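You operate a simulated robot arm through the tools that you are given. There is no shell and no other tool. Be economical: measure what you need, move in short steps, check, and stop when the job is done.

You are at the controls of a simulated robot arm. One attempt, no reset.

JOB
Take the small orange-banded jug and put it on the right drainer of the sink bench. Then put the blue-banded beaker in the inside of the right sink. Then put the orange-capped tube on the top of the doser cabinet. Then put one of the clear pipes from the top of the test bench on the cup table top. Then put the big weight on the top of the test bench away on the top of the tiled bench. Then press the timer zero button three times. Then press the green result button three times. Then open the spares drawer, put the yellow jar from the inside of the spares drawer on the orange card, then shut the drawer. Then open the gloves drawer. Do these in the order given. Set down upright: small orange-banded jug, blue-banded beaker, big weight.

It is judged by the outcome, as a careful person would: the job done as asked, and still so three seconds after it is handed in. It fails if anything else is knocked over, pushed out of place, dropped, spilled or broken.

ROBOT AND FRAMES
A 7-joint arm with a fingered hand on a trunk, on a base that drives. Base frame: it is fixed to the floor where the robot stands at the start and does not move with it; the origin is under the middle of the robot, x ahead of it, y to its left, z up; the surface under the hand at the start is at about z = 0.85. Lengths are in m, angles in rad, forces in N, time in s.
With the tool pointing down near the work surface it reaches from about 0.34 to 0.72 m from the robot's upright axis, wherever it stands. Its first joint turns from -1.204 to 3.002 rad. Places, roughly: big weight [0.25, -5.5, 1]; blue-banded beaker [1.25, 0, 1]; clear pipe (8x8x17 cm) [-0.3, -5.7, 0.9]; cup table top [1.2, -1.7, 0.8]; gloves drawer [0.5, -5.6, 0.4]; green result button [0.7, -5.5, 0.9]; inside of the right sink [-0.8, 2.7, 0.7]; orange card [2.25, -4.25, 0.75]; orange-capped tube (3x3x10 cm) [1.7, 1.5, 0.9]; right drainer of the sink bench [-0.8, 3.3, 0.9]; small orange-banded jug [0.5, -0.25, 1]; spares drawer [1.1, -5.6, 0.2]; timer zero button [0.5, -5.5, 0.9]; top of the doser cabinet [2.4, 3.7, 1]; top of the tiled bench [6.1, -0.1, 0.9]; yellow jar [1, -5.5, 0.25]. Payload 3.4 kg.
The TCP is the grasp point between the finger pads, 0.025 m short of the fingertips. In the tool frame z runs along the fingers and y along their closing line. The gripper opens to 0.088 m. The gripper's body begins 0.029 m behind the TCP. The gripper is a hand of 4 fingers: y runs from the thumb to the fingers, the wrist lies at [-0.013, -0.097, -0.162] in the tool frame, and closing takes about 1.5 s.
Orientation is that of the tool frame in the base frame, as a unit quaternion [x, y, z, w]. With the fingers straight down and the wrist toward the robot, the tool's x, y and z point along [0, 1, 0], [1, 0, 0] and [0, 0, -1] of the base frame.

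CONTROLS
- The arm moves only by the tool move_arm. Its argument "increments" is a list of rows, each an object of numbers (a shift or turn left out is 0, a gripper value left out holds the last): "dx", "dy", "dz": the shift along the tool's x, y, z in m; "rx", "ry", "rz": the turn, a rotation vector about the tool's x, y, z in rad. In form: [{"dx": .., "dy": .., "dz": .., "rx": .., "ry": .., "rz": ..}, ...]. A call has 1 to 12 rows; each row is the pose to reach, as a shift and turn from the pose commanded when the call began, along the tool's axes at that moment. "claw" is the finger opening in m, from 0 to 0.088, set as the call begins (left out, the last holds). Rows are played at 5 a second. More than 0.05 m and 0.15 rad between two rows, or a gripper value outside its range, and nothing of the call is played. Where a pose cannot be reached the arm comes as near as it can. A force on the tool above 40 N (or 10 N above the force at the start of the call, whichever is more), or a blocked arm, ends the call early, and 0.2 s more pass. Each finger travels about 0.108 m/s and halts on what it meets, pressing with about 22 N; the grip force reading is that of the motor and also rises with nothing between the fingers. The clock runs only during rows and for 0.2 s after the last one: add rows that repeat a pose to give the fingers time. It gives the time, the measured TCP pose, the force on the tool (base axes), the opening and the grip force at its end, in the units of the frame above (readings bear some noise), with the torque about the TCP (base axes, N m) and any sound that the robot's microphone picked up, and new pictures: "pictures" is both (left out), scene, wrist or none.
- Cameras (640 x 400 px; columns grow to the right, rows downward): "scene" is now at [0.1394, 0.0004, 1.3243]; the picture's right is [-0.22, -0.98, 0.00], its down [-0.55, 0.12, -0.83] and it looks along [0.81, -0.18, -0.56] (base axes); focal length 249 px, centre (320, 200). "wrist" rides on the gripper at [0.064, -0.083, -0.098] in the tool frame; the picture's right is [-0.62, 0.37, -0.69], its down [-0.71, -0.63, 0.30] and it looks along [-0.33, 0.68, 0.65] (tool axes); focal length 265 px, centre (320, 200). There is no depth. A picture from a camera that has moved, and an enlarged one, comes with that camera's place and axes in the base frame and with its lens. The place of the scene camera against the robot may be out by one fixed shift of up to 0.025 m in any direction.
- slide_trunk(by): slides the trunk up (or, below 0, down) by that many m; the arm and the scene camera ride with it, the base frame stays. It gives what a move gives, with no picture.
- base_move(legs): drives the robot by 1 to 6 legs, each [ahead, left, turn to the left] in m, m and rad, along the robot's own axes; the way and the turn of a leg run together, so that a leg with both is an arc; at most 1.5 m and 3.142 rad a leg. The arm and the cameras ride along, it lands a little off, and it stops where it bumps. It gives what a move gives, and a new picture of the scene camera.
- set_fingers(index, middle, ring, thumb_bend, thumb_turn): sets how far each is bent, from 0 (flat) to 100 (curled in); at 30 the hand is open as for a grip, at 70 the pads meet at the TCP. One left out holds its place. A second passes; each finger stops where it meets its share of the squeeze, and holds until it gets a number again. A gripper value or a shape takes the hand back. It gives what a move gives, with no picture; readings hold the bend of each and the force on the fingers (four entries, about 0 where the hand has none), thumb and palm. thumb_turn goes from beside the hand (0) to across from the fingers (100), as for a grip.
- set_grasp(shape): the hand has 4 fingers and takes this shape, open, in about a second: jaw (thumb against the fingers, like two jaws); tri (thumb and two fingers); tip (a fingertip pinch); poke (one finger out to press); point (the index stretched); flat (the hand flat); cup (the hand cupped); fist (a fist). The gripper value then closes the fingers along that shape, each until it touches; the sizes above hold for jaw. It gives what a move gives, with no picture.
- head_to(pan, tilt): turns the head with the scene camera to pan (to the left, within 1.501 rad either way) and tilt (down, from -0.506 to 1.204), counted from straight ahead of the robot. It gives what a move gives, and a new picture of the scene camera.
- inspect(camera, box): a new picture of the part [left, top, right, bottom] of that camera's present view, enlarged. No time passes.
- hand_in(): hands the job in; it is judged then, once.

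Work in short steps. Places have to be worked out from the pictures, the camera data and where the tool is seen: move nearer, look again, correct. Check each grasp and each placing, and mend what went wrong. You have 493 turns and 360 pictures in all, those below and enlarged ones among them. Open the gripper and draw the arm clear of the work before you hand the job in, unless the task says otherwise; then end with one line.

The tools are called after "Request:" as name(argument=value, ...) on one line, values as JSON. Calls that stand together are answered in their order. move_arm: Moves the arm, as the interface text tells. Its arguments: {"type":"object","properties":{"increments":{"type":"array"},"claw":{"type":"number"},"pictures":{"type":"string","enum":["both","scene","wrist","none"]}},"required":["increments"]} The other tools are called the same way: slide_trunk (by) slides the trunk up or down; set_grasp (shape) gives the hand a shape; set_fingers (index, middle, ring, thumb_bend, thumb_turn) moves the fingers one by one; base_move (legs) drives the base; head_to (pan, tilt) turns the head that bears the scene camera; inspect (camera, box) takes an enlarged picture of a part of a camera's view; hand_in () hands the job in.

At the start:

```text
time_s: 0.0
eef_pos: [0.5107, -0.1991, 1.1356]
orientation: [0.706, 0.708, 0.0, 0.0]
ft_force: [-0.6, -0.5, 0.4]
torque: [-0.03, 0.0, 0.01]
opening: 0.0878
grip_force: 0.0
shape: jaw
bend: [30.0, 30.0, 30.0, 30.0, 98.0]
finger forces: [0.0, 0.0, 0.1, 0.0, 0.1, 0.0]
trunk travel left (down, up): [-0.625, 0.215]
robot x, y, heading: [-0.0017, -0.0006, 0.001]
head pan, tilt: [-0.15, 0.572]
```

scene: 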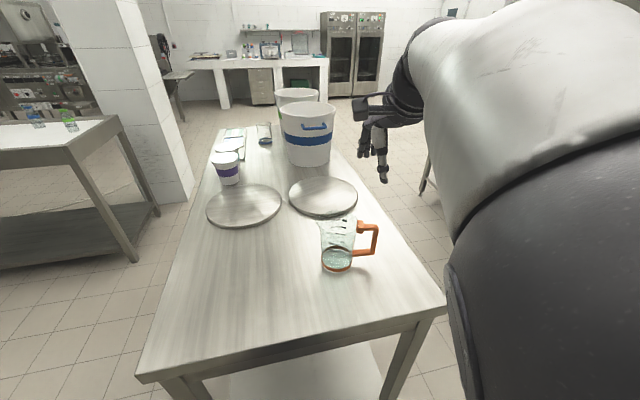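
wrist: 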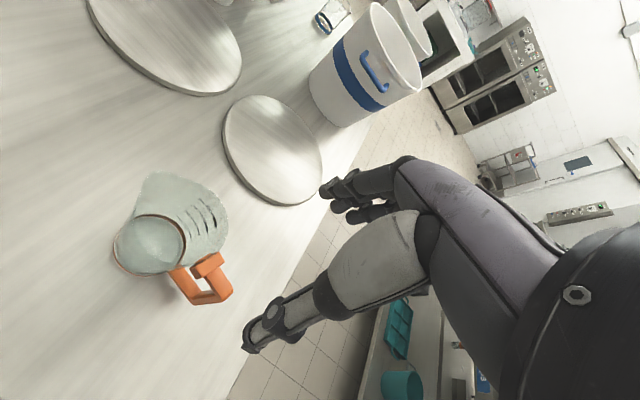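

The jug stands on the table near (0.53, -0.13) with its handle toward -y. I take a closer look at it from both cameras.

Request:
inspect(camera="scene", box=[280, 190, 400, 290])

Request:
inspect(camera="wrist", box=[90, 150, 290, 320])

```text
4.00 times, centred on (340, 240) of scene
camera zoom: at [0.1394, 0.0004, 1.3243], right [-0.22, -0.98, 0.0], down [-0.55, 0.12, -0.83], along [0.81, -0.18, -0.56], focal length 994 px, centre (240, 40)
```

zoom: 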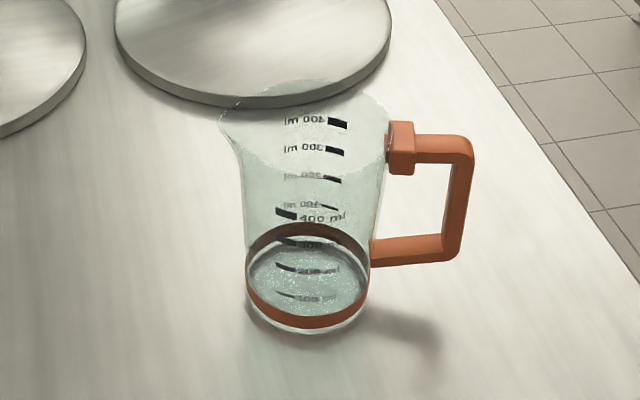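

```text
2.35 times, centred on (190, 235) of wrist
camera zoom: at [0.4276, -0.1341, 1.2352], right [0.37, -0.62, 0.69], down [-0.63, -0.71, -0.31], along [0.68, -0.32, -0.65], focal length 624 px, centre (626, 118)
```

zoom: 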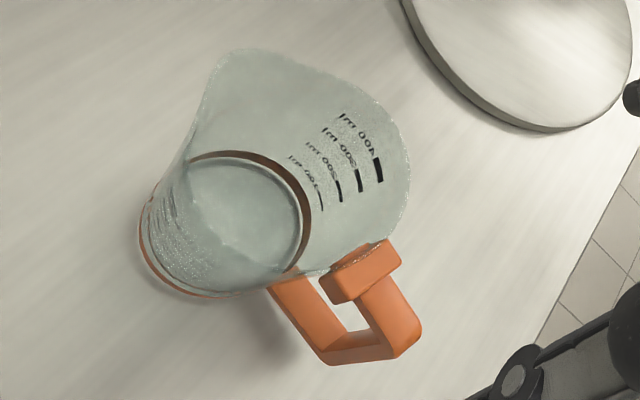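

The jug is about (0.53, -0.14), roughly 8 cm wide, with its rim near z 0.98. I open the fingers a little wider than the jaw and move above it to look.

Request:
set_fingers(index=18, middle=18, ring=18, thumb_bend=18)

Request:
move_arm(increments=[{"dx": 0.03, "dy": 0.01, "dz": 0.0}, {"dx": 0.06, "dy": 0.02, "dz": 0.0}, {"dx": 0.06, "dy": 0.02, "dz": 0.02}])

```text
time_s: 1.0
eef_pos: [0.5111, -0.1996, 1.1356]
orientation: [0.706, 0.708, 0.0, -0.001]
ft_force: [-0.5, -0.3, -0.3]
torque: [-0.02, 0.03, -0.01]
opening: 0.1067
grip_force: 0.0
shape: fingers
bend: [18.0, 18.0, 18.0, 18.0, 98.0]
finger forces: [0.0, 0.0, 0.0, 0.0, 0.0, 0.0]
trunk travel left (down, up): [-0.625, 0.215]
robot x, y, heading: [-0.0001, 0.0047, -0.004]
head pan, tilt: [-0.15, 0.572]
```

```text
time_s: 1.8
eef_pos: [0.5323, -0.137, 1.1186]
orientation: [0.707, 0.707, 0.001, 0.0]
ft_force: [-0.5, -0.3, 0.2]
torque: [0.0, 0.0, -0.03]
opening: 0.1068
grip_force: 0.1
shape: fingers
bend: [18.0, 18.0, 18.0, 18.0, 98.0]
finger forces: [0.0, 0.0, 0.0, 0.1, 0.1, 0.0]
trunk travel left (down, up): [-0.625, 0.215]
robot x, y, heading: [0.0016, 0.0024, -0.002]
head pan, tilt: [-0.15, 0.572]
camera scene: at [0.1413, 0.0057, 1.3267], right [-0.15, -0.99, 0.0], down [-0.54, 0.08, -0.84], along [0.83, -0.13, -0.54], focal length 249 px, centre (320, 200)
camera wrist: at [0.4481, -0.0733, 1.2174], right [0.37, -0.62, 0.69], down [-0.63, -0.71, -0.31], along [0.68, -0.32, -0.65], focal length 265 px, centre (320, 200)
```

scene: 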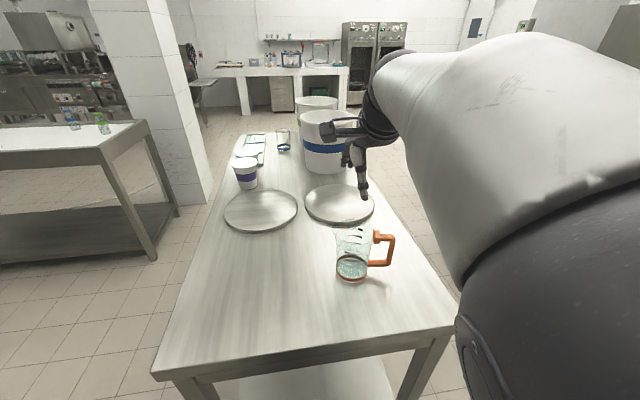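
wrist: 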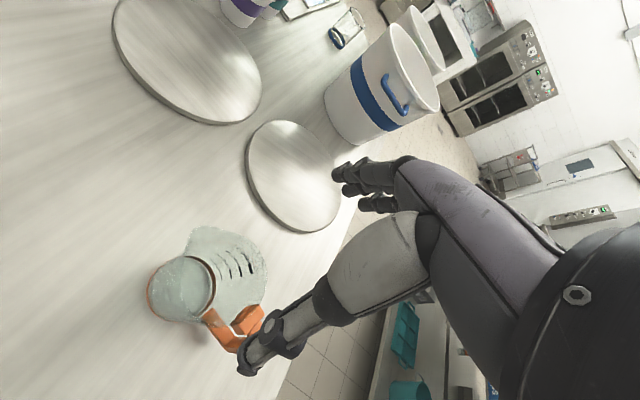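

Jug axis estimates average (0.534, -0.144). I lower to just above the rim and check.

Request:
move_arm(increments=[{"dx": -0.006, "dy": 0.002, "dz": 0.03}, {"dx": -0.006, "dy": 0.002, "dz": 0.06}, {"dx": -0.006, "dy": 0.002, "dz": 0.085}])

```text
time_s: 2.6
eef_pos: [0.5343, -0.1443, 1.0323]
orientation: [0.706, 0.708, 0.001, -0.001]
ft_force: [-0.2, -0.1, 0.8]
torque: [0.0, -0.02, 0.0]
opening: 0.1069
grip_force: 0.0
shape: fingers
bend: [18.0, 18.0, 18.0, 18.0, 98.0]
finger forces: [0.1, 0.1, 0.1, 0.0, 0.1, 0.1]
trunk travel left (down, up): [-0.625, 0.215]
robot x, y, heading: [0.0026, 0.003, -0.003]
head pan, tilt: [-0.15, 0.572]
camera scene: at [0.1417, 0.0059, 1.3266], right [-0.15, -0.99, 0.0], down [-0.54, 0.08, -0.84], along [0.83, -0.12, -0.54], focal length 249 px, centre (320, 200)
camera wrist: at [0.4511, -0.0794, 1.132], right [0.37, -0.62, 0.69], down [-0.63, -0.71, -0.31], along [0.68, -0.32, -0.65], focal length 265 px, centre (320, 200)
```

scene: 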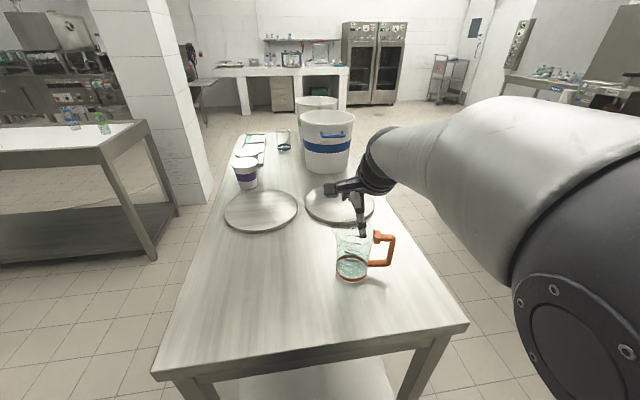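
wrist: 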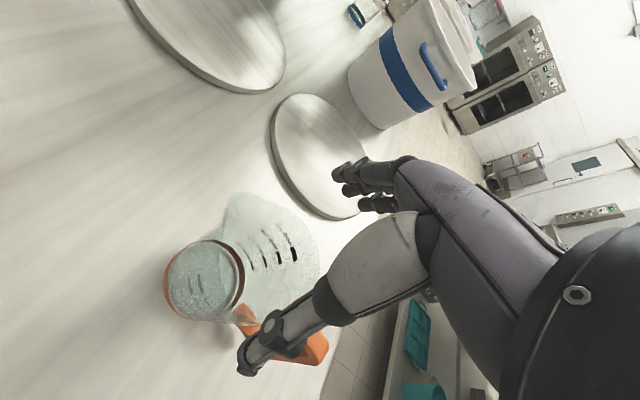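

Request:
inspect(camera="scene", box=[290, 160, 410, 290])

Request:
inspect(camera="wrist", box=[150, 140, 430, 390])

```text
3.08 times, centred on (350, 225) of scene
camera zoom: at [0.1417, 0.0059, 1.3266], right [-0.15, -0.99, 0.0], down [-0.54, 0.08, -0.84], along [0.83, -0.12, -0.54], focal length 765 px, centre (228, 123)
```

zoom: 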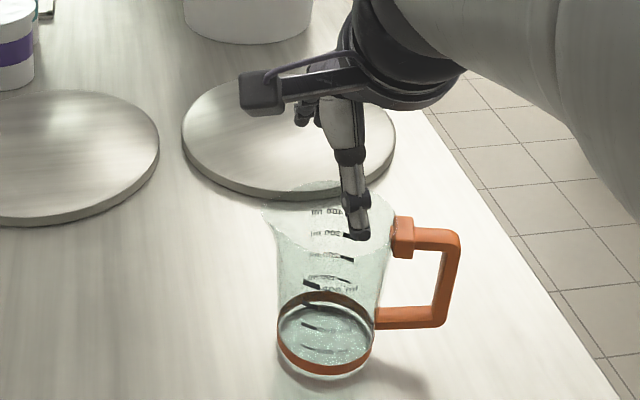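

```text
1.60 times, centred on (290, 265) of wrist
camera zoom: at [0.4511, -0.0794, 1.132], right [0.37, -0.62, 0.69], down [-0.63, -0.71, -0.31], along [0.68, -0.32, -0.65], focal length 425 px, centre (368, 96)
```

zoom: 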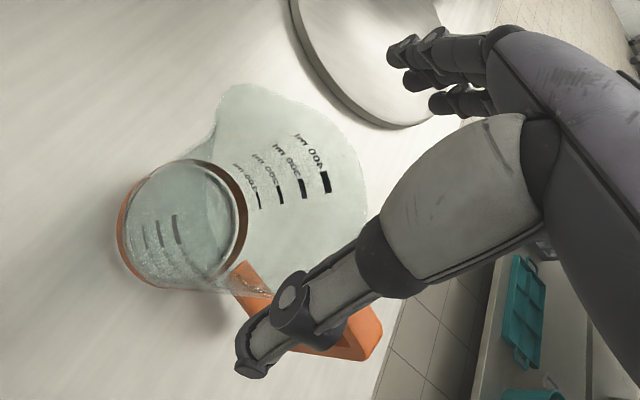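

Thumb is at about x 0.472 and jug at (0.535, -0.148), so fingers clear on both sides. I descend around the rim.

Request:
move_arm(increments=[{"dx": -0.003, "dz": 0.025}, {"dx": -0.003, "dz": 0.045}, {"dx": -0.003, "dz": 0.06}, {"dx": -0.003, "dz": 0.066}])

Request:
inspect(camera="scene", box=[290, 160, 410, 290])

```text
time_s: 3.6
eef_pos: [0.5348, -0.1468, 0.9661]
orientation: [0.707, 0.707, 0.001, 0.0]
ft_force: [0.8, 0.4, 1.8]
torque: [0.04, -0.09, -0.04]
opening: 0.108
grip_force: 0.9
shape: fingers
bend: [17.0, 18.0, 18.0, 18.0, 98.0]
finger forces: [1.9, 0.0, 0.0, 0.0, 0.0, 0.0]
trunk travel left (down, up): [-0.625, 0.215]
robot x, y, heading: [0.0033, 0.0005, -0.0]
head pan, tilt: [-0.15, 0.572]
camera scene: at [0.1411, 0.0065, 1.3268], right [-0.15, -0.99, 0.0], down [-0.54, 0.08, -0.84], along [0.83, -0.13, -0.54], focal length 249 px, centre (320, 200)
camera wrist: at [0.4505, -0.0819, 1.0661], right [0.37, -0.62, 0.69], down [-0.63, -0.71, -0.31], along [0.69, -0.32, -0.65], focal length 265 px, centre (320, 200)
```

scene: 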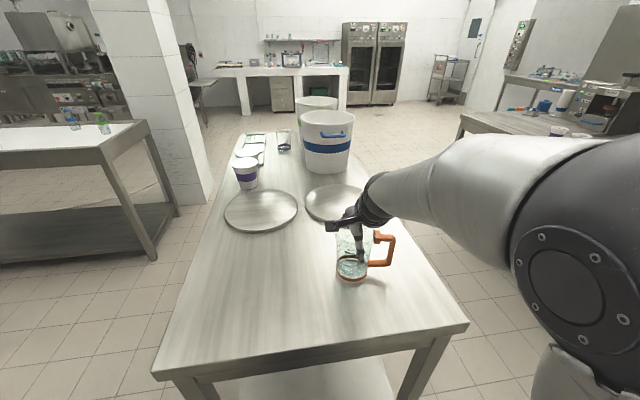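
wrist: 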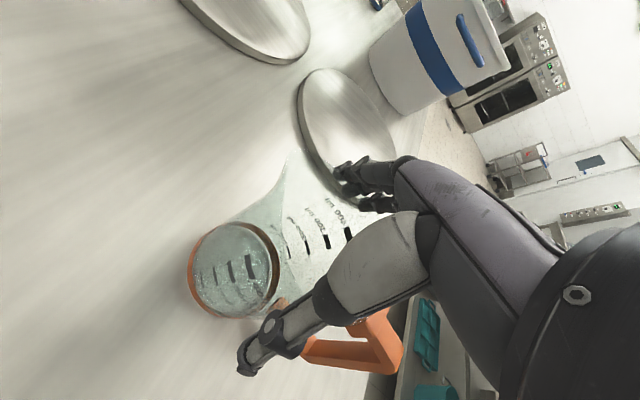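

```text
3.08 times, centred on (350, 225) of scene
camera zoom: at [0.1411, 0.0065, 1.3268], right [-0.15, -0.99, 0.0], down [-0.54, 0.08, -0.84], along [0.83, -0.13, -0.54], focal length 765 px, centre (228, 123)
```

zoom: 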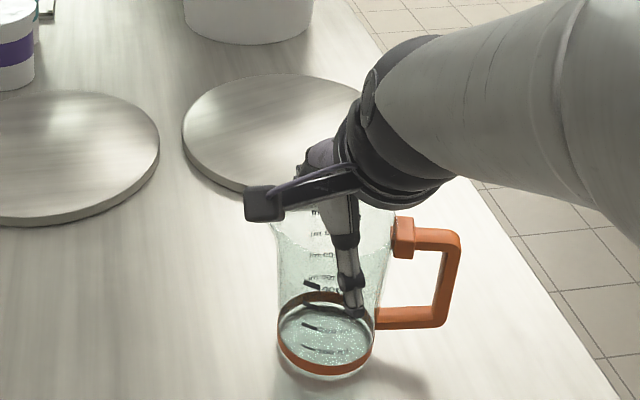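

The thumb and fingers straddle the body. I close on it.

Request:
move_arm(increments=[{"dz": 0.0}, {"dz": 0.0}, {"dz": 0.0}, {"dz": 0.0}, {"dz": 0.0}, {"dz": 0.0}, {"dz": 0.0}, {"dz": 0.0}], claw=0.04)

```text
time_s: 5.4
eef_pos: [0.5336, -0.1471, 0.9667]
orientation: [0.707, 0.707, 0.001, 0.0]
ft_force: [1.9, -1.5, 9.6]
torque: [-0.05, -0.42, 0.01]
opening: 0.0686
grip_force: 22.0
shape: jaw
bend: [20.0, 31.0, 30.0, 49.0, 98.0]
finger forces: [33.2, 9.3, 3.4, 0.0, 42.5, 0.0]
trunk travel left (down, up): [-0.625, 0.215]
robot x, y, heading: [-0.0017, 0.0019, -0.001]
head pan, tilt: [-0.15, 0.572]
camera scene: at [0.1402, 0.0068, 1.3268], right [-0.15, -0.99, 0.0], down [-0.54, 0.08, -0.84], along [0.83, -0.13, -0.54], focal length 249 px, centre (320, 200)
camera wrist: at [0.4497, -0.0817, 1.0665], right [0.37, -0.62, 0.69], down [-0.63, -0.71, -0.31], along [0.69, -0.32, -0.65], focal length 265 px, centre (320, 200)
```

scene: 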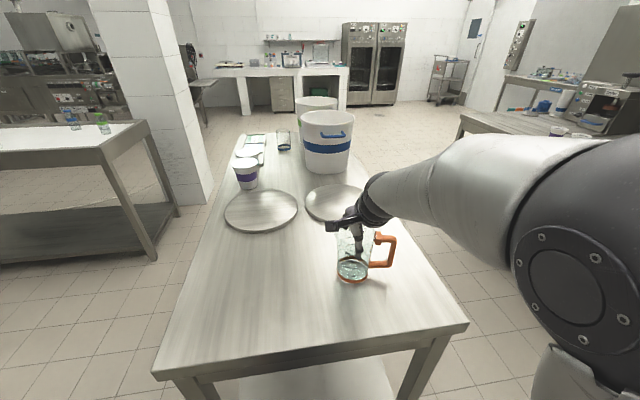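
wrist: 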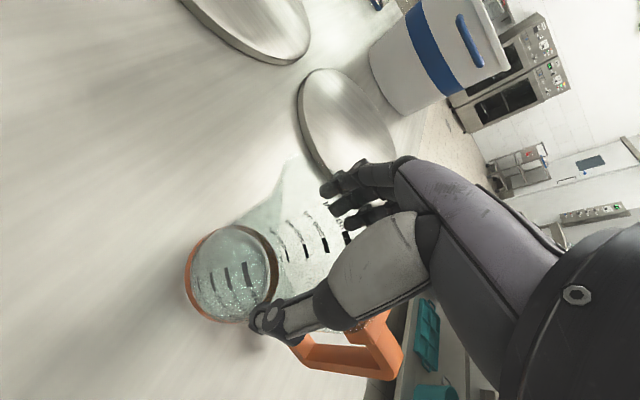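

All three fingers and the thumb hold it. I lift a few centimetres and check the jug is level.

Request:
move_arm(increments=[{"dz": -0.01}, {"dz": -0.025}, {"dz": -0.05}, {"dz": -0.08}, {"dz": -0.08}])

Request:
inspect(camera="scene", box=[280, 140, 420, 290])

```text
time_s: 6.6
eef_pos: [0.5323, -0.1495, 1.0462]
orientation: [0.707, 0.707, 0.0, 0.0]
ft_force: [0.6, -0.5, -0.4]
torque: [-0.02, -0.03, 0.02]
opening: 0.0682
grip_force: 22.0
shape: jaw
bend: [20.0, 31.0, 30.0, 49.0, 98.0]
finger forces: [30.0, 8.7, 3.1, 0.0, 41.5, 0.1]
trunk travel left (down, up): [-0.625, 0.215]
robot x, y, heading: [0.0021, 0.0026, 0.001]
head pan, tilt: [-0.15, 0.572]
camera scene: at [0.1417, 0.0063, 1.3266], right [-0.15, -0.99, 0.0], down [-0.54, 0.08, -0.84], along [0.83, -0.13, -0.54], focal length 249 px, centre (320, 200)
camera wrist: at [0.4495, -0.0831, 1.1458], right [0.37, -0.62, 0.69], down [-0.63, -0.71, -0.31], along [0.68, -0.32, -0.65], focal length 265 px, centre (320, 200)
```

scene: 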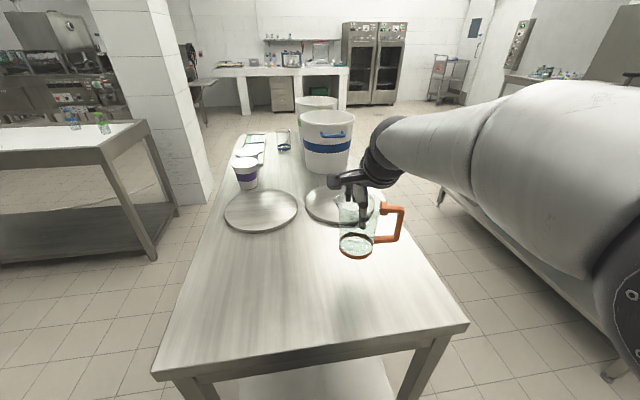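
wrist: 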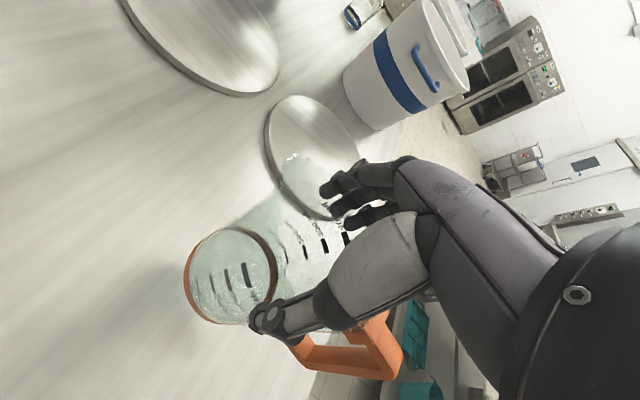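

```text
2.67 times, centred on (350, 215) of scene
camera zoom: at [0.1417, 0.0063, 1.3266], right [-0.15, -0.99, 0.0], down [-0.54, 0.08, -0.84], along [0.83, -0.13, -0.54], focal length 663 px, centre (240, 160)
```

zoom: 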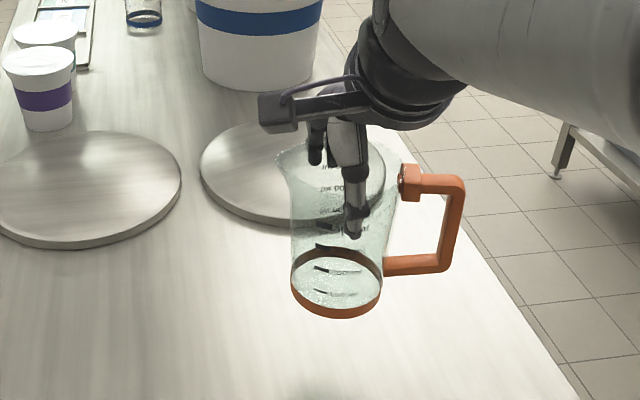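

The jug is held and level. Before driving, I look left for the sink bench and the way.

Request:
head_to(pan=1.5, tilt=0.4)

Request:
head_to(pan=0.7, tilt=0.4)

```text
time_s: 8.3
eef_pos: [0.5336, -0.149, 1.0463]
orientation: [0.706, 0.708, 0.001, -0.001]
ft_force: [0.4, 0.6, 0.5]
torque: [0.01, 0.04, 0.01]
opening: 0.0681
grip_force: 22.1
shape: jaw
bend: [20.0, 31.0, 30.0, 49.0, 98.0]
finger forces: [30.0, 8.7, 3.2, 0.0, 41.5, 0.0]
trunk travel left (down, up): [-0.625, 0.215]
robot x, y, heading: [-0.0002, -0.004, -0.002]
head pan, tilt: [1.499, 0.4]
camera scene: at [0.0599, 0.112, 1.3425], right [1.0, -0.07, 0.0], down [-0.03, -0.39, -0.92], along [0.07, 0.92, -0.39], focal length 249 px, centre (320, 200)
```

scene: 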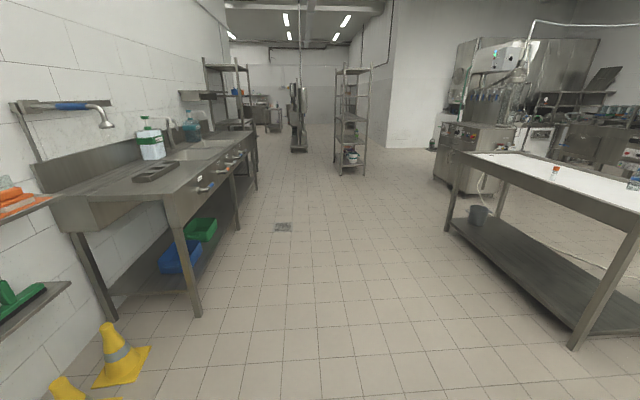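

```text
time_s: 9.4
eef_pos: [0.5318, -0.1493, 1.0461]
orientation: [0.707, 0.707, 0.001, -0.001]
ft_force: [0.2, 0.1, -0.7]
torque: [0.0, 0.0, -0.01]
opening: 0.0683
grip_force: 22.1
shape: jaw
bend: [20.0, 31.0, 30.0, 49.0, 98.0]
finger forces: [29.9, 8.7, 3.2, 0.1, 41.5, 0.0]
trunk travel left (down, up): [-0.625, 0.215]
robot x, y, heading: [-0.0016, -0.0031, -0.0]
head pan, tilt: [0.7, 0.4]
camera scene: at [0.124, 0.0793, 1.3425], right [0.64, -0.76, 0.0], down [-0.3, -0.25, -0.92], along [0.7, 0.59, -0.39], focal length 249 px, centre (320, 200)
```

scene: 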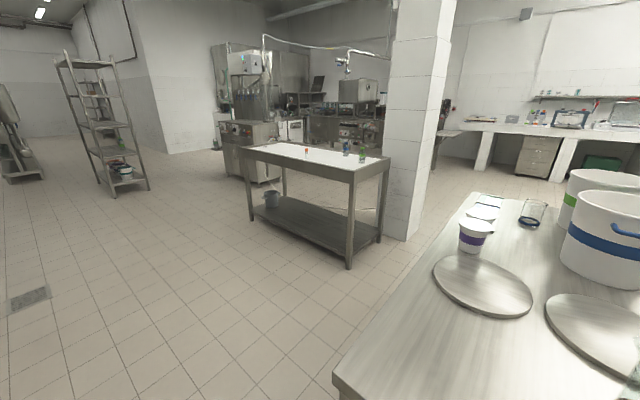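

Sink bench front edge is about x -0.58 and the lane at x≈0 is clear. I raise the jug, then back off, turn left and drive toward y 3.3.

Request:
move_arm(increments=[{"dz": -0.03}, {"dz": -0.06}, {"dz": -0.09}], pictures="none")

Request:
base_move(legs=[[-0.2, 0, 0], [0, 0, 1.571], [1.4, -0.1, 0], [1.4, -0.1, 0]])

```text
time_s: 10.2
eef_pos: [0.5321, -0.1491, 1.1355]
orientation: [0.706, 0.708, 0.001, -0.001]
ft_force: [0.5, 0.3, -0.3]
torque: [-0.01, 0.01, 0.0]
opening: 0.0684
grip_force: 21.9
shape: jaw
bend: [20.0, 31.0, 31.0, 49.0, 98.0]
finger forces: [29.0, 8.6, 3.2, 0.1, 40.3, 0.0]
trunk travel left (down, up): [-0.625, 0.215]
robot x, y, heading: [0.003, -0.0025, 0.003]
head pan, tilt: [0.7, 0.4]
```

```text
time_s: 28.7
eef_pos: [0.2527, 3.2959, 1.1353]
orientation: [0.026, 1.0, -0.001, -0.001]
ft_force: [-0.4, 0.3, -0.3]
torque: [0.01, 0.02, 0.02]
opening: 0.0682
grip_force: 21.9
shape: jaw
bend: [20.0, 31.0, 31.0, 50.0, 98.0]
finger forces: [27.7, 8.3, 3.0, 0.0, 38.4, 0.1]
trunk travel left (down, up): [-0.625, 0.215]
robot x, y, heading: [0.0756, 2.7693, 1.522]
head pan, tilt: [0.7, 0.4]
camera scene: at [0.0253, 2.9153, 1.3424], right [0.8, 0.6, 0.0], down [0.23, -0.31, -0.92], along [-0.55, 0.74, -0.39], focal length 249 px, centre (320, 200)
```

scene: 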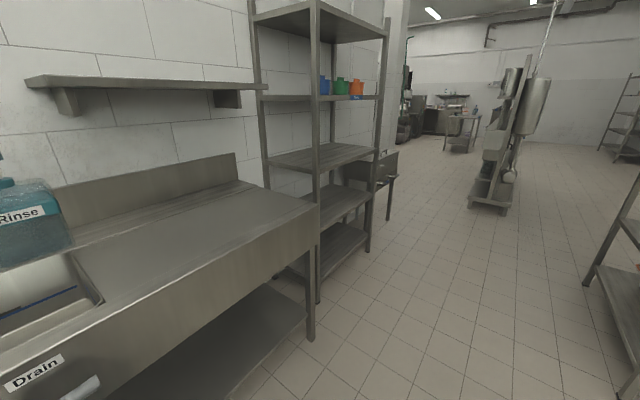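

The right drainer spans about y 3.0–3.67, x -0.6 to -1.0. I drive on, turn to face the bench, and look.

Request:
base_move(legs=[[0.43, 0, 0], [0, 0, 1.62], [0.22, 0, 0]])

Request:
head_to(pan=-0.1, tilt=0.65)

```text
time_s: 36.7
eef_pos: [-0.6638, 3.3177, 1.1361]
orientation: [0.719, -0.695, 0.0, 0.0]
ft_force: [-0.2, 0.1, -2.3]
torque: [0.0, 0.0, 0.01]
opening: 0.0682
grip_force: 22.2
shape: jaw
bend: [21.0, 31.0, 31.0, 50.0, 98.0]
finger forces: [27.1, 8.3, 3.0, 0.1, 37.2, 0.0]
trunk travel left (down, up): [-0.625, 0.215]
robot x, y, heading: [-0.1247, 3.1849, -3.107]
head pan, tilt: [0.7, 0.4]
camera scene: at [-0.2416, 3.1421, 1.3424], right [-0.67, 0.74, 0.0], down [0.29, 0.26, -0.92], along [-0.68, -0.62, -0.39], focal length 249 px, centre (320, 200)
```

scene: 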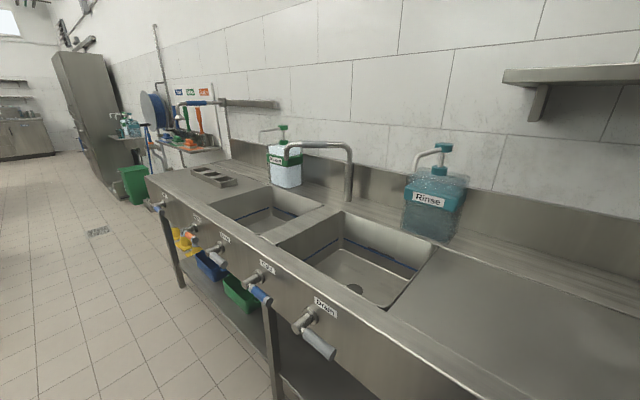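

```text
time_s: 37.8
eef_pos: [-0.6629, 3.3175, 1.1355]
orientation: [0.719, -0.694, 0.0, 0.0]
ft_force: [0.9, 0.9, -0.9]
torque: [-0.02, -0.02, -0.02]
opening: 0.0681
grip_force: 21.8
shape: jaw
bend: [21.0, 31.0, 31.0, 50.0, 98.0]
finger forces: [27.1, 8.2, 3.0, 0.1, 37.3, 0.1]
trunk travel left (down, up): [-0.625, 0.215]
robot x, y, heading: [-0.1282, 3.1855, -3.106]
head pan, tilt: [-0.099, 0.649]
camera scene: at [-0.2586, 3.1771, 1.3327], right [-0.3, 0.95, 0.0], down [0.46, 0.14, -0.87], along [-0.83, -0.26, -0.48], focal length 249 px, centre (320, 200)
```

scene: 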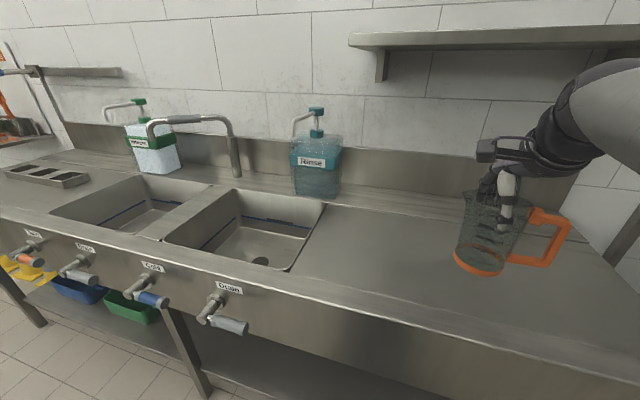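

The jug hangs over the drainer. I move it 10 cm further back over the drainer and lower to about 3 cm above.

Request:
move_arm(increments=[{"dy": 0.04}, {"dy": 0.08}, {"dy": 0.1, "dz": 0.02}, {"dy": 0.1, "dz": 0.06}, {"dy": 0.1, "dz": 0.09}])

```text
time_s: 39.0
eef_pos: [-0.7618, 3.3147, 1.0456]
orientation: [0.719, -0.695, -0.001, 0.0]
ft_force: [0.0, -0.2, -0.4]
torque: [-0.01, -0.01, -0.03]
opening: 0.0681
grip_force: 21.7
shape: jaw
bend: [21.0, 31.0, 31.0, 50.0, 98.0]
finger forces: [26.8, 8.2, 3.0, 0.0, 37.1, 0.0]
trunk travel left (down, up): [-0.625, 0.215]
robot x, y, heading: [-0.124, 3.1865, -3.109]
head pan, tilt: [-0.099, 0.649]
camera scene: at [-0.2594, 3.2101, 1.3199], right [0.07, 1.0, 0.0], down [0.6, -0.04, -0.8], along [-0.79, 0.05, -0.61], focal length 249 px, centre (320, 200)
camera wrist: at [-0.676, 3.2538, 1.1454], right [-0.39, 0.61, 0.69], down [0.61, 0.74, -0.31], along [-0.69, 0.3, -0.65], focal length 265 px, centre (320, 200)
```

scene: 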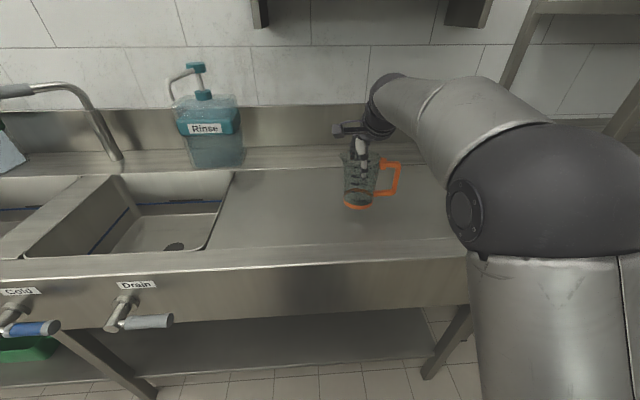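
wrist: 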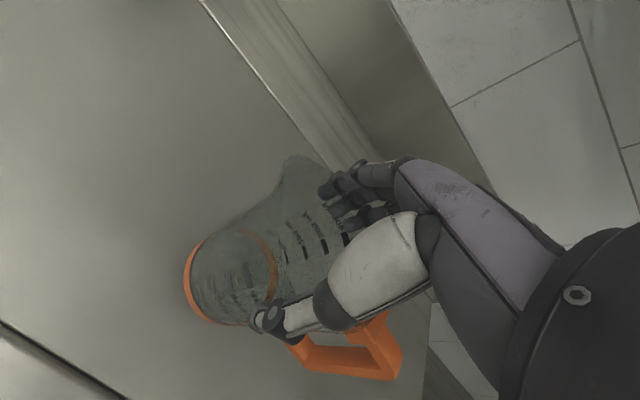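

Over the middle of the drainer. I lower slowly, watching for contact.

Request:
move_arm(increments=[{"dz": 0.015}, {"dz": 0.03}, {"dz": 0.04}, {"dz": 0.045}], pictures="scene")

Request:
inspect(camera="scene", box=[290, 120, 430, 240])

```text
time_s: 40.0
eef_pos: [-0.7628, 3.3131, 1.0005]
orientation: [0.719, -0.695, 0.0, 0.0]
ft_force: [0.8, 0.1, -0.7]
torque: [0.0, 0.03, 0.01]
opening: 0.0678
grip_force: 21.8
shape: jaw
bend: [21.0, 31.0, 31.0, 50.0, 98.0]
finger forces: [26.8, 8.1, 2.9, 0.0, 36.9, 0.0]
trunk travel left (down, up): [-0.625, 0.215]
robot x, y, heading: [-0.1224, 3.1841, -3.107]
head pan, tilt: [-0.099, 0.649]
camera scene: at [-0.2587, 3.2099, 1.3199], right [0.07, 1.0, 0.0], down [0.6, -0.04, -0.8], along [-0.79, 0.05, -0.6], focal length 249 px, centre (320, 200)
```

scene: 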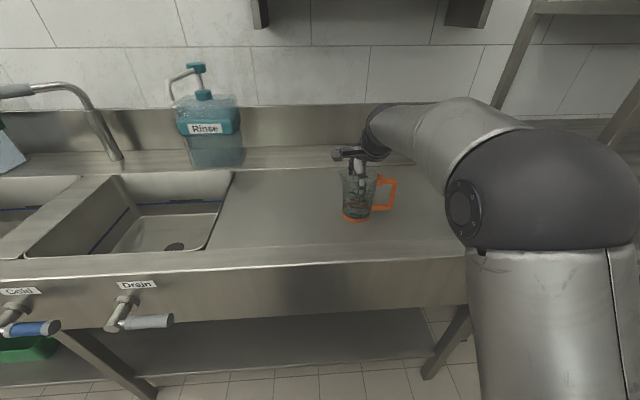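

```text
3.33 times, centred on (360, 180) of scene
camera zoom: at [-0.2587, 3.2099, 1.3199], right [0.07, 1.0, 0.0], down [0.6, -0.04, -0.8], along [-0.79, 0.05, -0.6], focal length 829 px, centre (187, 267)
```

zoom: 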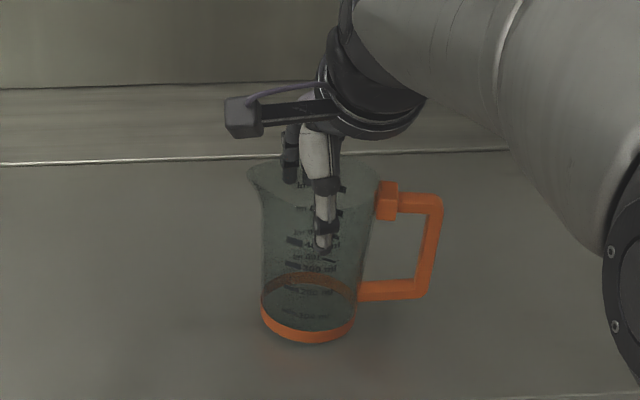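

Bottom is close to the surface. I go down in 4 mm steps.

Request:
move_arm(increments=[{"dz": 0.004}, {"dz": 0.008}, {"dz": 0.012}], pictures="none")

```text
time_s: 40.8
eef_pos: [-0.7615, 3.3138, 0.9937]
orientation: [0.719, -0.695, -0.003, 0.004]
ft_force: [-0.3, 2.1, 15.9]
torque: [-0.02, 0.35, -0.03]
opening: 0.068
grip_force: 22.0
shape: jaw
bend: [21.0, 31.0, 31.0, 51.0, 98.0]
finger forces: [29.1, 8.6, 3.4, 0.0, 39.3, 0.0]
trunk travel left (down, up): [-0.625, 0.215]
robot x, y, heading: [-0.1268, 3.1846, -3.105]
head pan, tilt: [-0.099, 0.649]
```

Contact at TCP z ≈0.994. I ease the load and open the fingers wide.

Request:
move_arm(increments=[{"dz": -0.004}, {"dz": -0.004}], pictures="none")

Request:
set_fingers(index=15, middle=18, ring=18, thumb_bend=18)

Request:
move_arm(increments=[{"dz": -0.02}, {"dz": -0.05}, {"dz": -0.09}])

```text
time_s: 41.4
eef_pos: [-0.7618, 3.3138, 0.9935]
orientation: [0.719, -0.695, 0.0, 0.001]
ft_force: [-1.1, 1.7, 11.6]
torque: [0.0, 0.57, -0.05]
opening: 0.068
grip_force: 21.7
shape: jaw
bend: [21.0, 31.0, 31.0, 51.0, 98.0]
finger forces: [29.5, 9.0, 3.4, 0.0, 38.2, 0.1]
trunk travel left (down, up): [-0.625, 0.215]
robot x, y, heading: [-0.1238, 3.1876, -3.103]
head pan, tilt: [-0.099, 0.649]
```

```text
time_s: 42.4
eef_pos: [-0.7632, 3.314, 0.9918]
orientation: [0.719, -0.694, 0.0, 0.0]
ft_force: [-0.6, 0.5, -0.1]
torque: [-0.02, -0.04, -0.02]
opening: 0.1099
grip_force: 0.0
shape: fingers
bend: [15.0, 18.0, 18.0, 18.0, 100.0]
finger forces: [0.0, 0.1, 0.0, 0.0, 0.0, 0.0]
trunk travel left (down, up): [-0.625, 0.215]
robot x, y, heading: [-0.1204, 3.185, -3.107]
head pan, tilt: [-0.099, 0.649]
```

```text
time_s: 43.2
eef_pos: [-0.7622, 3.3153, 1.0834]
orientation: [0.719, -0.695, 0.0, 0.002]
ft_force: [0.1, -0.2, 0.0]
torque: [-0.02, 0.0, 0.0]
opening: 0.1098
grip_force: 0.0
shape: fingers
bend: [15.0, 18.0, 18.0, 18.0, 100.0]
finger forces: [0.0, 0.0, 0.0, 0.1, 0.0, 0.0]
trunk travel left (down, up): [-0.625, 0.215]
robot x, y, heading: [-0.1219, 3.1842, -3.106]
head pan, tilt: [-0.099, 0.649]
camera scene: at [-0.258, 3.2097, 1.32], right [0.07, 1.0, 0.0], down [0.6, -0.04, -0.8], along [-0.8, 0.05, -0.6], focal length 249 px, centre (320, 200)
camera wrist: at [-0.6768, 3.2539, 1.1837], right [-0.39, 0.61, 0.69], down [0.61, 0.74, -0.31], along [-0.69, 0.3, -0.65], focal length 265 px, centre (320, 200)
```

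scene: 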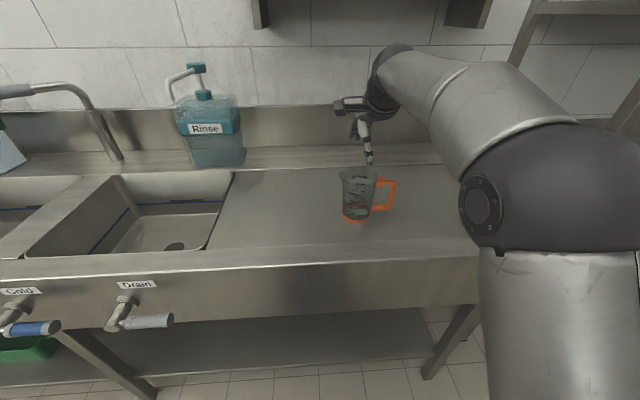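
wrist: 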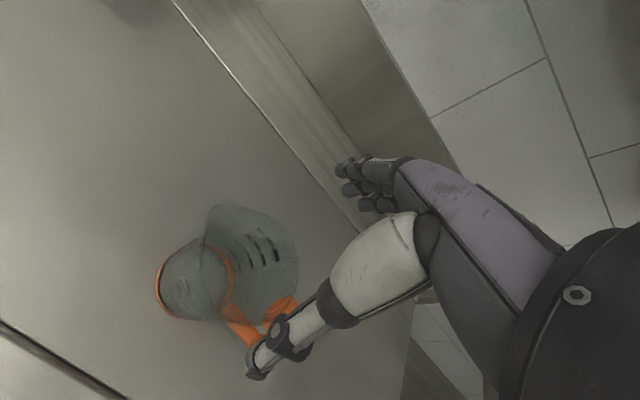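

The jug stands upright on the drainer. I raise and retract the arm, then drive back toward the first table's left side, for the beaker.

Request:
move_arm(increments=[{"dz": -0.04}, {"dz": -0.08}, {"dz": -0.12, "dy": -0.03}, {"dz": -0.15, "dy": -0.08}, {"dz": -0.17, "dy": -0.13}, {"dz": -0.18, "dy": -0.18}], pictures="none")

Request:
base_move(legs=[[-0.2, 0, 0], [0, 0, 1.536], [1.2, 0, 0], [1.1, 0, 0], [0, 0.8, 0]])

Request:
head_to(pan=0.3, tilt=0.5)

```text
refused: row 4 steps farther than a row can; nothing moved
```

```text
time_s: 63.1
eef_pos: [0.6088, 0.2728, 1.0838]
orientation: [1.0, -0.022, 0.001, 0.0]
ft_force: [0.8, 0.1, 0.6]
torque: [-0.01, -0.02, 0.0]
opening: 0.11
grip_force: 0.2
shape: fingers
bend: [15.0, 18.0, 18.0, 18.0, 100.0]
finger forces: [0.0, 0.0, 0.1, 0.1, 0.1, 0.0]
trunk travel left (down, up): [-0.625, 0.215]
robot x, y, heading: [0.7829, 0.8976, -1.616]
head pan, tilt: [-0.099, 0.649]
camera scene: at [0.7749, 0.7818, 1.32], right [-0.99, 0.14, 0.0], down [0.09, 0.6, -0.8], along [-0.11, -0.79, -0.6], focal length 249 px, centre (320, 200)
```

scene: 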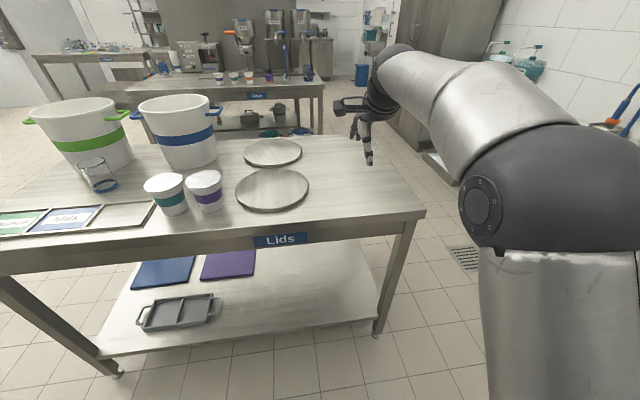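

```text
time_s: 64.0
eef_pos: [0.6079, 0.2719, 1.0842]
orientation: [1.0, -0.022, 0.001, 0.0]
ft_force: [0.0, 0.6, 0.2]
torque: [0.01, 0.05, -0.01]
opening: 0.11
grip_force: 0.2
shape: fingers
bend: [15.0, 18.0, 18.0, 18.0, 100.0]
finger forces: [0.0, 0.0, 0.0, 0.0, 0.0, 0.0]
trunk travel left (down, up): [-0.625, 0.215]
robot x, y, heading: [0.7867, 0.8958, -1.616]
head pan, tilt: [0.3, 0.499]
camera scene: at [0.81, 0.7797, 1.3333], right [-0.97, -0.25, 0.0], down [-0.12, 0.46, -0.88], along [0.22, -0.85, -0.48], focal length 249 px, centre (320, 200)
```

scene: 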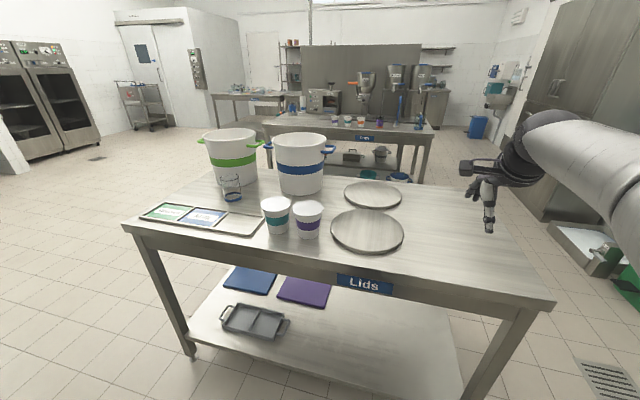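

The blue-banded beaker is at about (1.35, 0.02), with buckets behind it. I raise and retract the arm, then stand in front of it.

Request:
move_arm(increments=[{"dz": -0.04}, {"dz": -0.08}, {"dz": -0.1, "dy": -0.04}, {"dz": -0.11, "dy": -0.08}, {"dz": -0.11, "dy": -0.12}, {"dz": -0.11, "dy": -0.15}], pictures="none")

Request:
base_move(legs=[[0, 0.54, 0], [0.22, 0, 0]])

Request:
head_to(pan=-0.05, tilt=0.7)

```text
time_s: 65.3
eef_pos: [0.6075, 0.415, 1.1995]
orientation: [1.0, -0.021, 0.006, 0.002]
ft_force: [0.6, 0.3, 0.3]
torque: [-0.04, -0.04, -0.01]
opening: 0.1098
grip_force: 0.2
shape: fingers
bend: [15.0, 18.0, 18.0, 18.0, 100.0]
finger forces: [0.0, 0.0, 0.1, 0.1, 0.0, 0.0]
out of reach, approached as far as the arm can: row 6
trunk travel left (down, up): [-0.625, 0.215]
robot x, y, heading: [0.7892, 0.8988, -1.613]
head pan, tilt: [0.3, 0.499]
```

```text
time_s: 69.8
eef_pos: [1.1405, 0.1719, 1.1979]
orientation: [1.0, -0.026, 0.003, -0.001]
ft_force: [0.4, 0.6, -0.2]
torque: [-0.01, 0.0, 0.0]
opening: 0.1098
grip_force: 0.0
shape: fingers
bend: [15.0, 18.0, 18.0, 18.0, 100.0]
finger forces: [0.0, 0.0, 0.0, 0.1, 0.0, 0.0]
trunk travel left (down, up): [-0.625, 0.215]
robot x, y, heading: [1.3196, 0.6546, -1.624]
head pan, tilt: [0.3, 0.499]
camera scene: at [1.3431, 0.5358, 1.3332], right [-0.97, -0.25, 0.0], down [-0.12, 0.46, -0.88], along [0.22, -0.85, -0.48], focal length 249 px, centre (320, 200)
```

scene: 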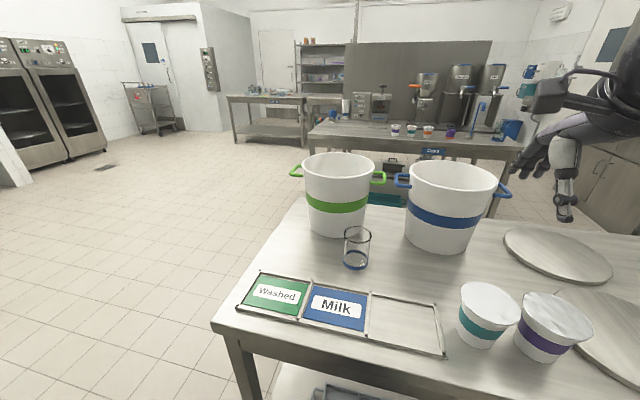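

```text
time_s: 70.6
eef_pos: [1.1397, 0.1727, 1.1986]
orientation: [1.0, -0.026, 0.005, 0.001]
ft_force: [0.4, -0.3, 0.8]
torque: [0.02, 0.03, -0.03]
opening: 0.11
grip_force: 0.1
shape: fingers
bend: [15.0, 18.0, 18.0, 18.0, 100.0]
finger forces: [0.0, 0.1, 0.1, 0.0, 0.0, 0.0]
trunk travel left (down, up): [-0.625, 0.215]
robot x, y, heading: [1.3196, 0.6555, -1.627]
head pan, tilt: [-0.051, 0.7]
camera scene: at [1.3417, 0.5366, 1.3325], right [-0.97, -0.23, 0.0], down [-0.11, 0.47, -0.87], along [0.2, -0.85, -0.49], focal length 249 px, centre (320, 200)
```

scene: 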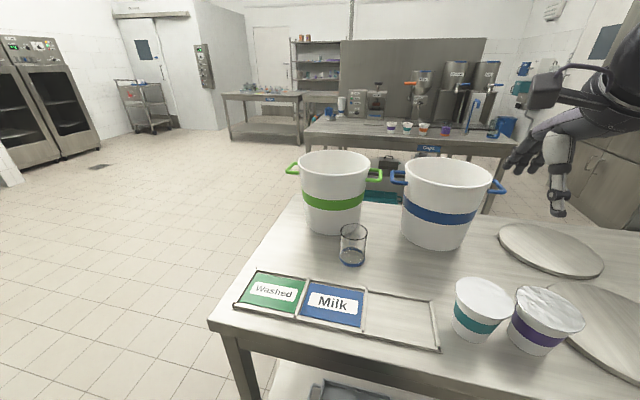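

I zoom on the beaker to gauge its size and distance from the buckets.

Request:
inspect(camera="scene", box=[290, 180, 430, 290])

```text
3.64 times, centred on (360, 235) of scene
camera zoom: at [1.3417, 0.5366, 1.3325], right [-0.97, -0.23, 0.0], down [-0.11, 0.47, -0.87], along [0.2, -0.85, -0.49], focal length 904 px, centre (174, 73)
```

zoom: 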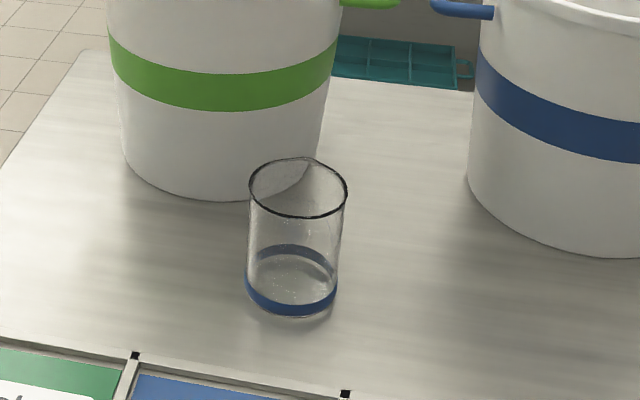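

Beaker: Ø≈7 cm, height 9 cm, at about (1.35, 0.01). A green bucket handle is near (1.31, -0.10, 1.05), so I set a moderate opening and come above slowly.

Request:
set_fingers(index=25, middle=25, ring=25, thumb_bend=25)

Request:
move_arm(increments=[{"dx": 0.04}, {"dx": 0.08, "dy": 0.02}, {"dx": 0.12, "dy": 0.04}, {"dx": 0.16, "dy": 0.06}, {"dx": 0.19, "dy": 0.09, "dz": 0.02}, {"dx": 0.217, "dy": 0.11, "dz": 0.05}, {"dx": 0.217, "dy": 0.12, "dz": 0.08}])

```text
time_s: 71.6
eef_pos: [1.14, 0.1726, 1.1987]
orientation: [1.0, -0.026, 0.004, 0.0]
ft_force: [0.5, -0.4, -0.7]
torque: [0.02, -0.05, -0.03]
opening: 0.0944
grip_force: 0.0
shape: fingers
bend: [25.0, 25.0, 25.0, 25.0, 100.0]
finger forces: [0.1, 0.0, 0.0, 0.0, 0.0, 0.1]
trunk travel left (down, up): [-0.625, 0.215]
robot x, y, heading: [1.3234, 0.6572, -1.622]
head pan, tilt: [-0.051, 0.7]
```

```text
time_s: 73.4
eef_pos: [1.3243, 0.0259, 1.0939]
orientation: [0.998, -0.049, 0.022, -0.029]
ft_force: [0.3, 0.1, 0.6]
torque: [0.01, -0.02, -0.02]
opening: 0.0944
grip_force: 0.1
shape: fingers
bend: [25.0, 25.0, 25.0, 25.0, 100.0]
finger forces: [0.0, 0.1, 0.1, 0.1, 0.1, 0.1]
out of reach, approached as far as the arm can: row 1
trunk travel left (down, up): [-0.625, 0.215]
robot x, y, heading: [1.3204, 0.6577, -1.622]
head pan, tilt: [-0.051, 0.7]
stopped in row 7: the arm was blocked; the commanded pose is now the measured one
camera scene: at [1.3117, 0.5403, 1.3156], right [-0.99, 0.1, 0.0], down [0.07, 0.64, -0.76], along [-0.08, -0.76, -0.64], focal length 249 px, centre (320, 200)
camera wrist: at [1.392, 0.0987, 1.1999], right [-0.68, -0.35, 0.64], down [-0.64, 0.71, -0.29], along [-0.36, -0.61, -0.71], focal length 265 px, centre (320, 200)
```

scene: 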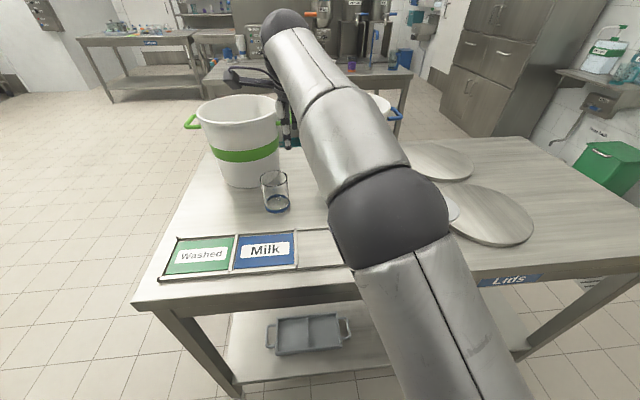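
wrist: 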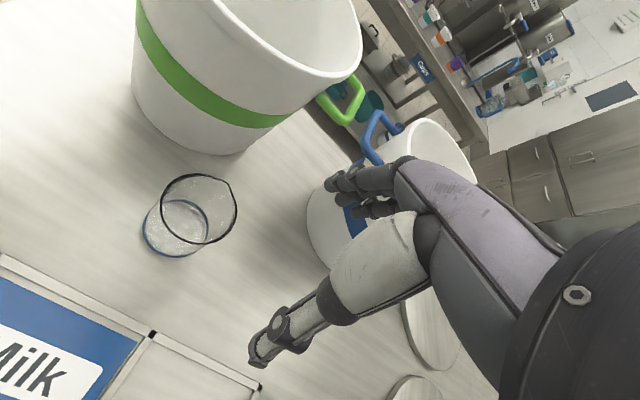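

The arm stopped short, blocked, possibly awkward in this posture. I raise it straight up and check that nothing moved.

Request:
move_arm(increments=[{"dz": -0.03, "dy": -0.01}, {"dz": -0.06, "dy": -0.02}, {"dz": -0.1, "dy": -0.03}])

```text
time_s: 74.2
eef_pos: [1.3258, 0.0698, 1.1742]
orientation: [0.998, -0.045, 0.019, -0.029]
ft_force: [-0.9, -0.7, -0.3]
torque: [-0.01, 0.03, -0.03]
opening: 0.0945
grip_force: 0.1
shape: fingers
bend: [25.0, 25.0, 25.0, 25.0, 100.0]
finger forces: [0.1, 0.0, 0.0, 0.0, 0.0, 0.0]
out of reach, approached as far as the arm can: row 2, 3
trunk travel left (down, up): [-0.625, 0.215]
robot x, y, heading: [1.3171, 0.6559, -1.621]
head pan, tilt: [-0.051, 0.7]
camera scene: at [1.3124, 0.5405, 1.3156], right [-0.99, 0.1, 0.0], down [0.07, 0.64, -0.77], along [-0.08, -0.76, -0.64], focal length 249 px, centre (320, 200)
camera wrist: at [1.3941, 0.1408, 1.2802], right [-0.68, -0.35, 0.65], down [-0.64, 0.71, -0.29], along [-0.36, -0.61, -0.7], focal length 265 px, centre (320, 200)
```

scene: 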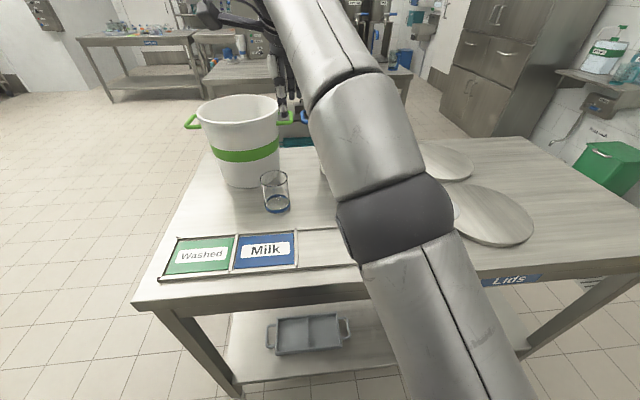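
wrist: 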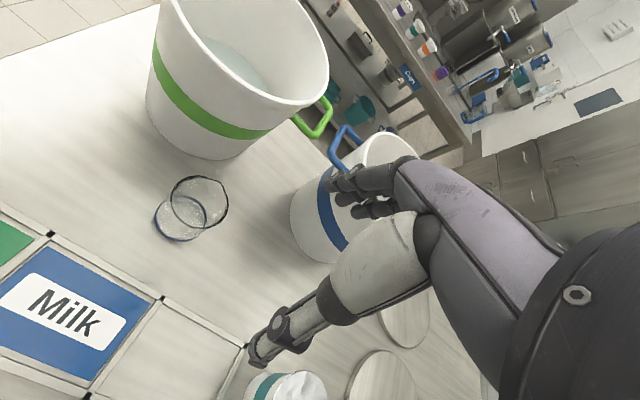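

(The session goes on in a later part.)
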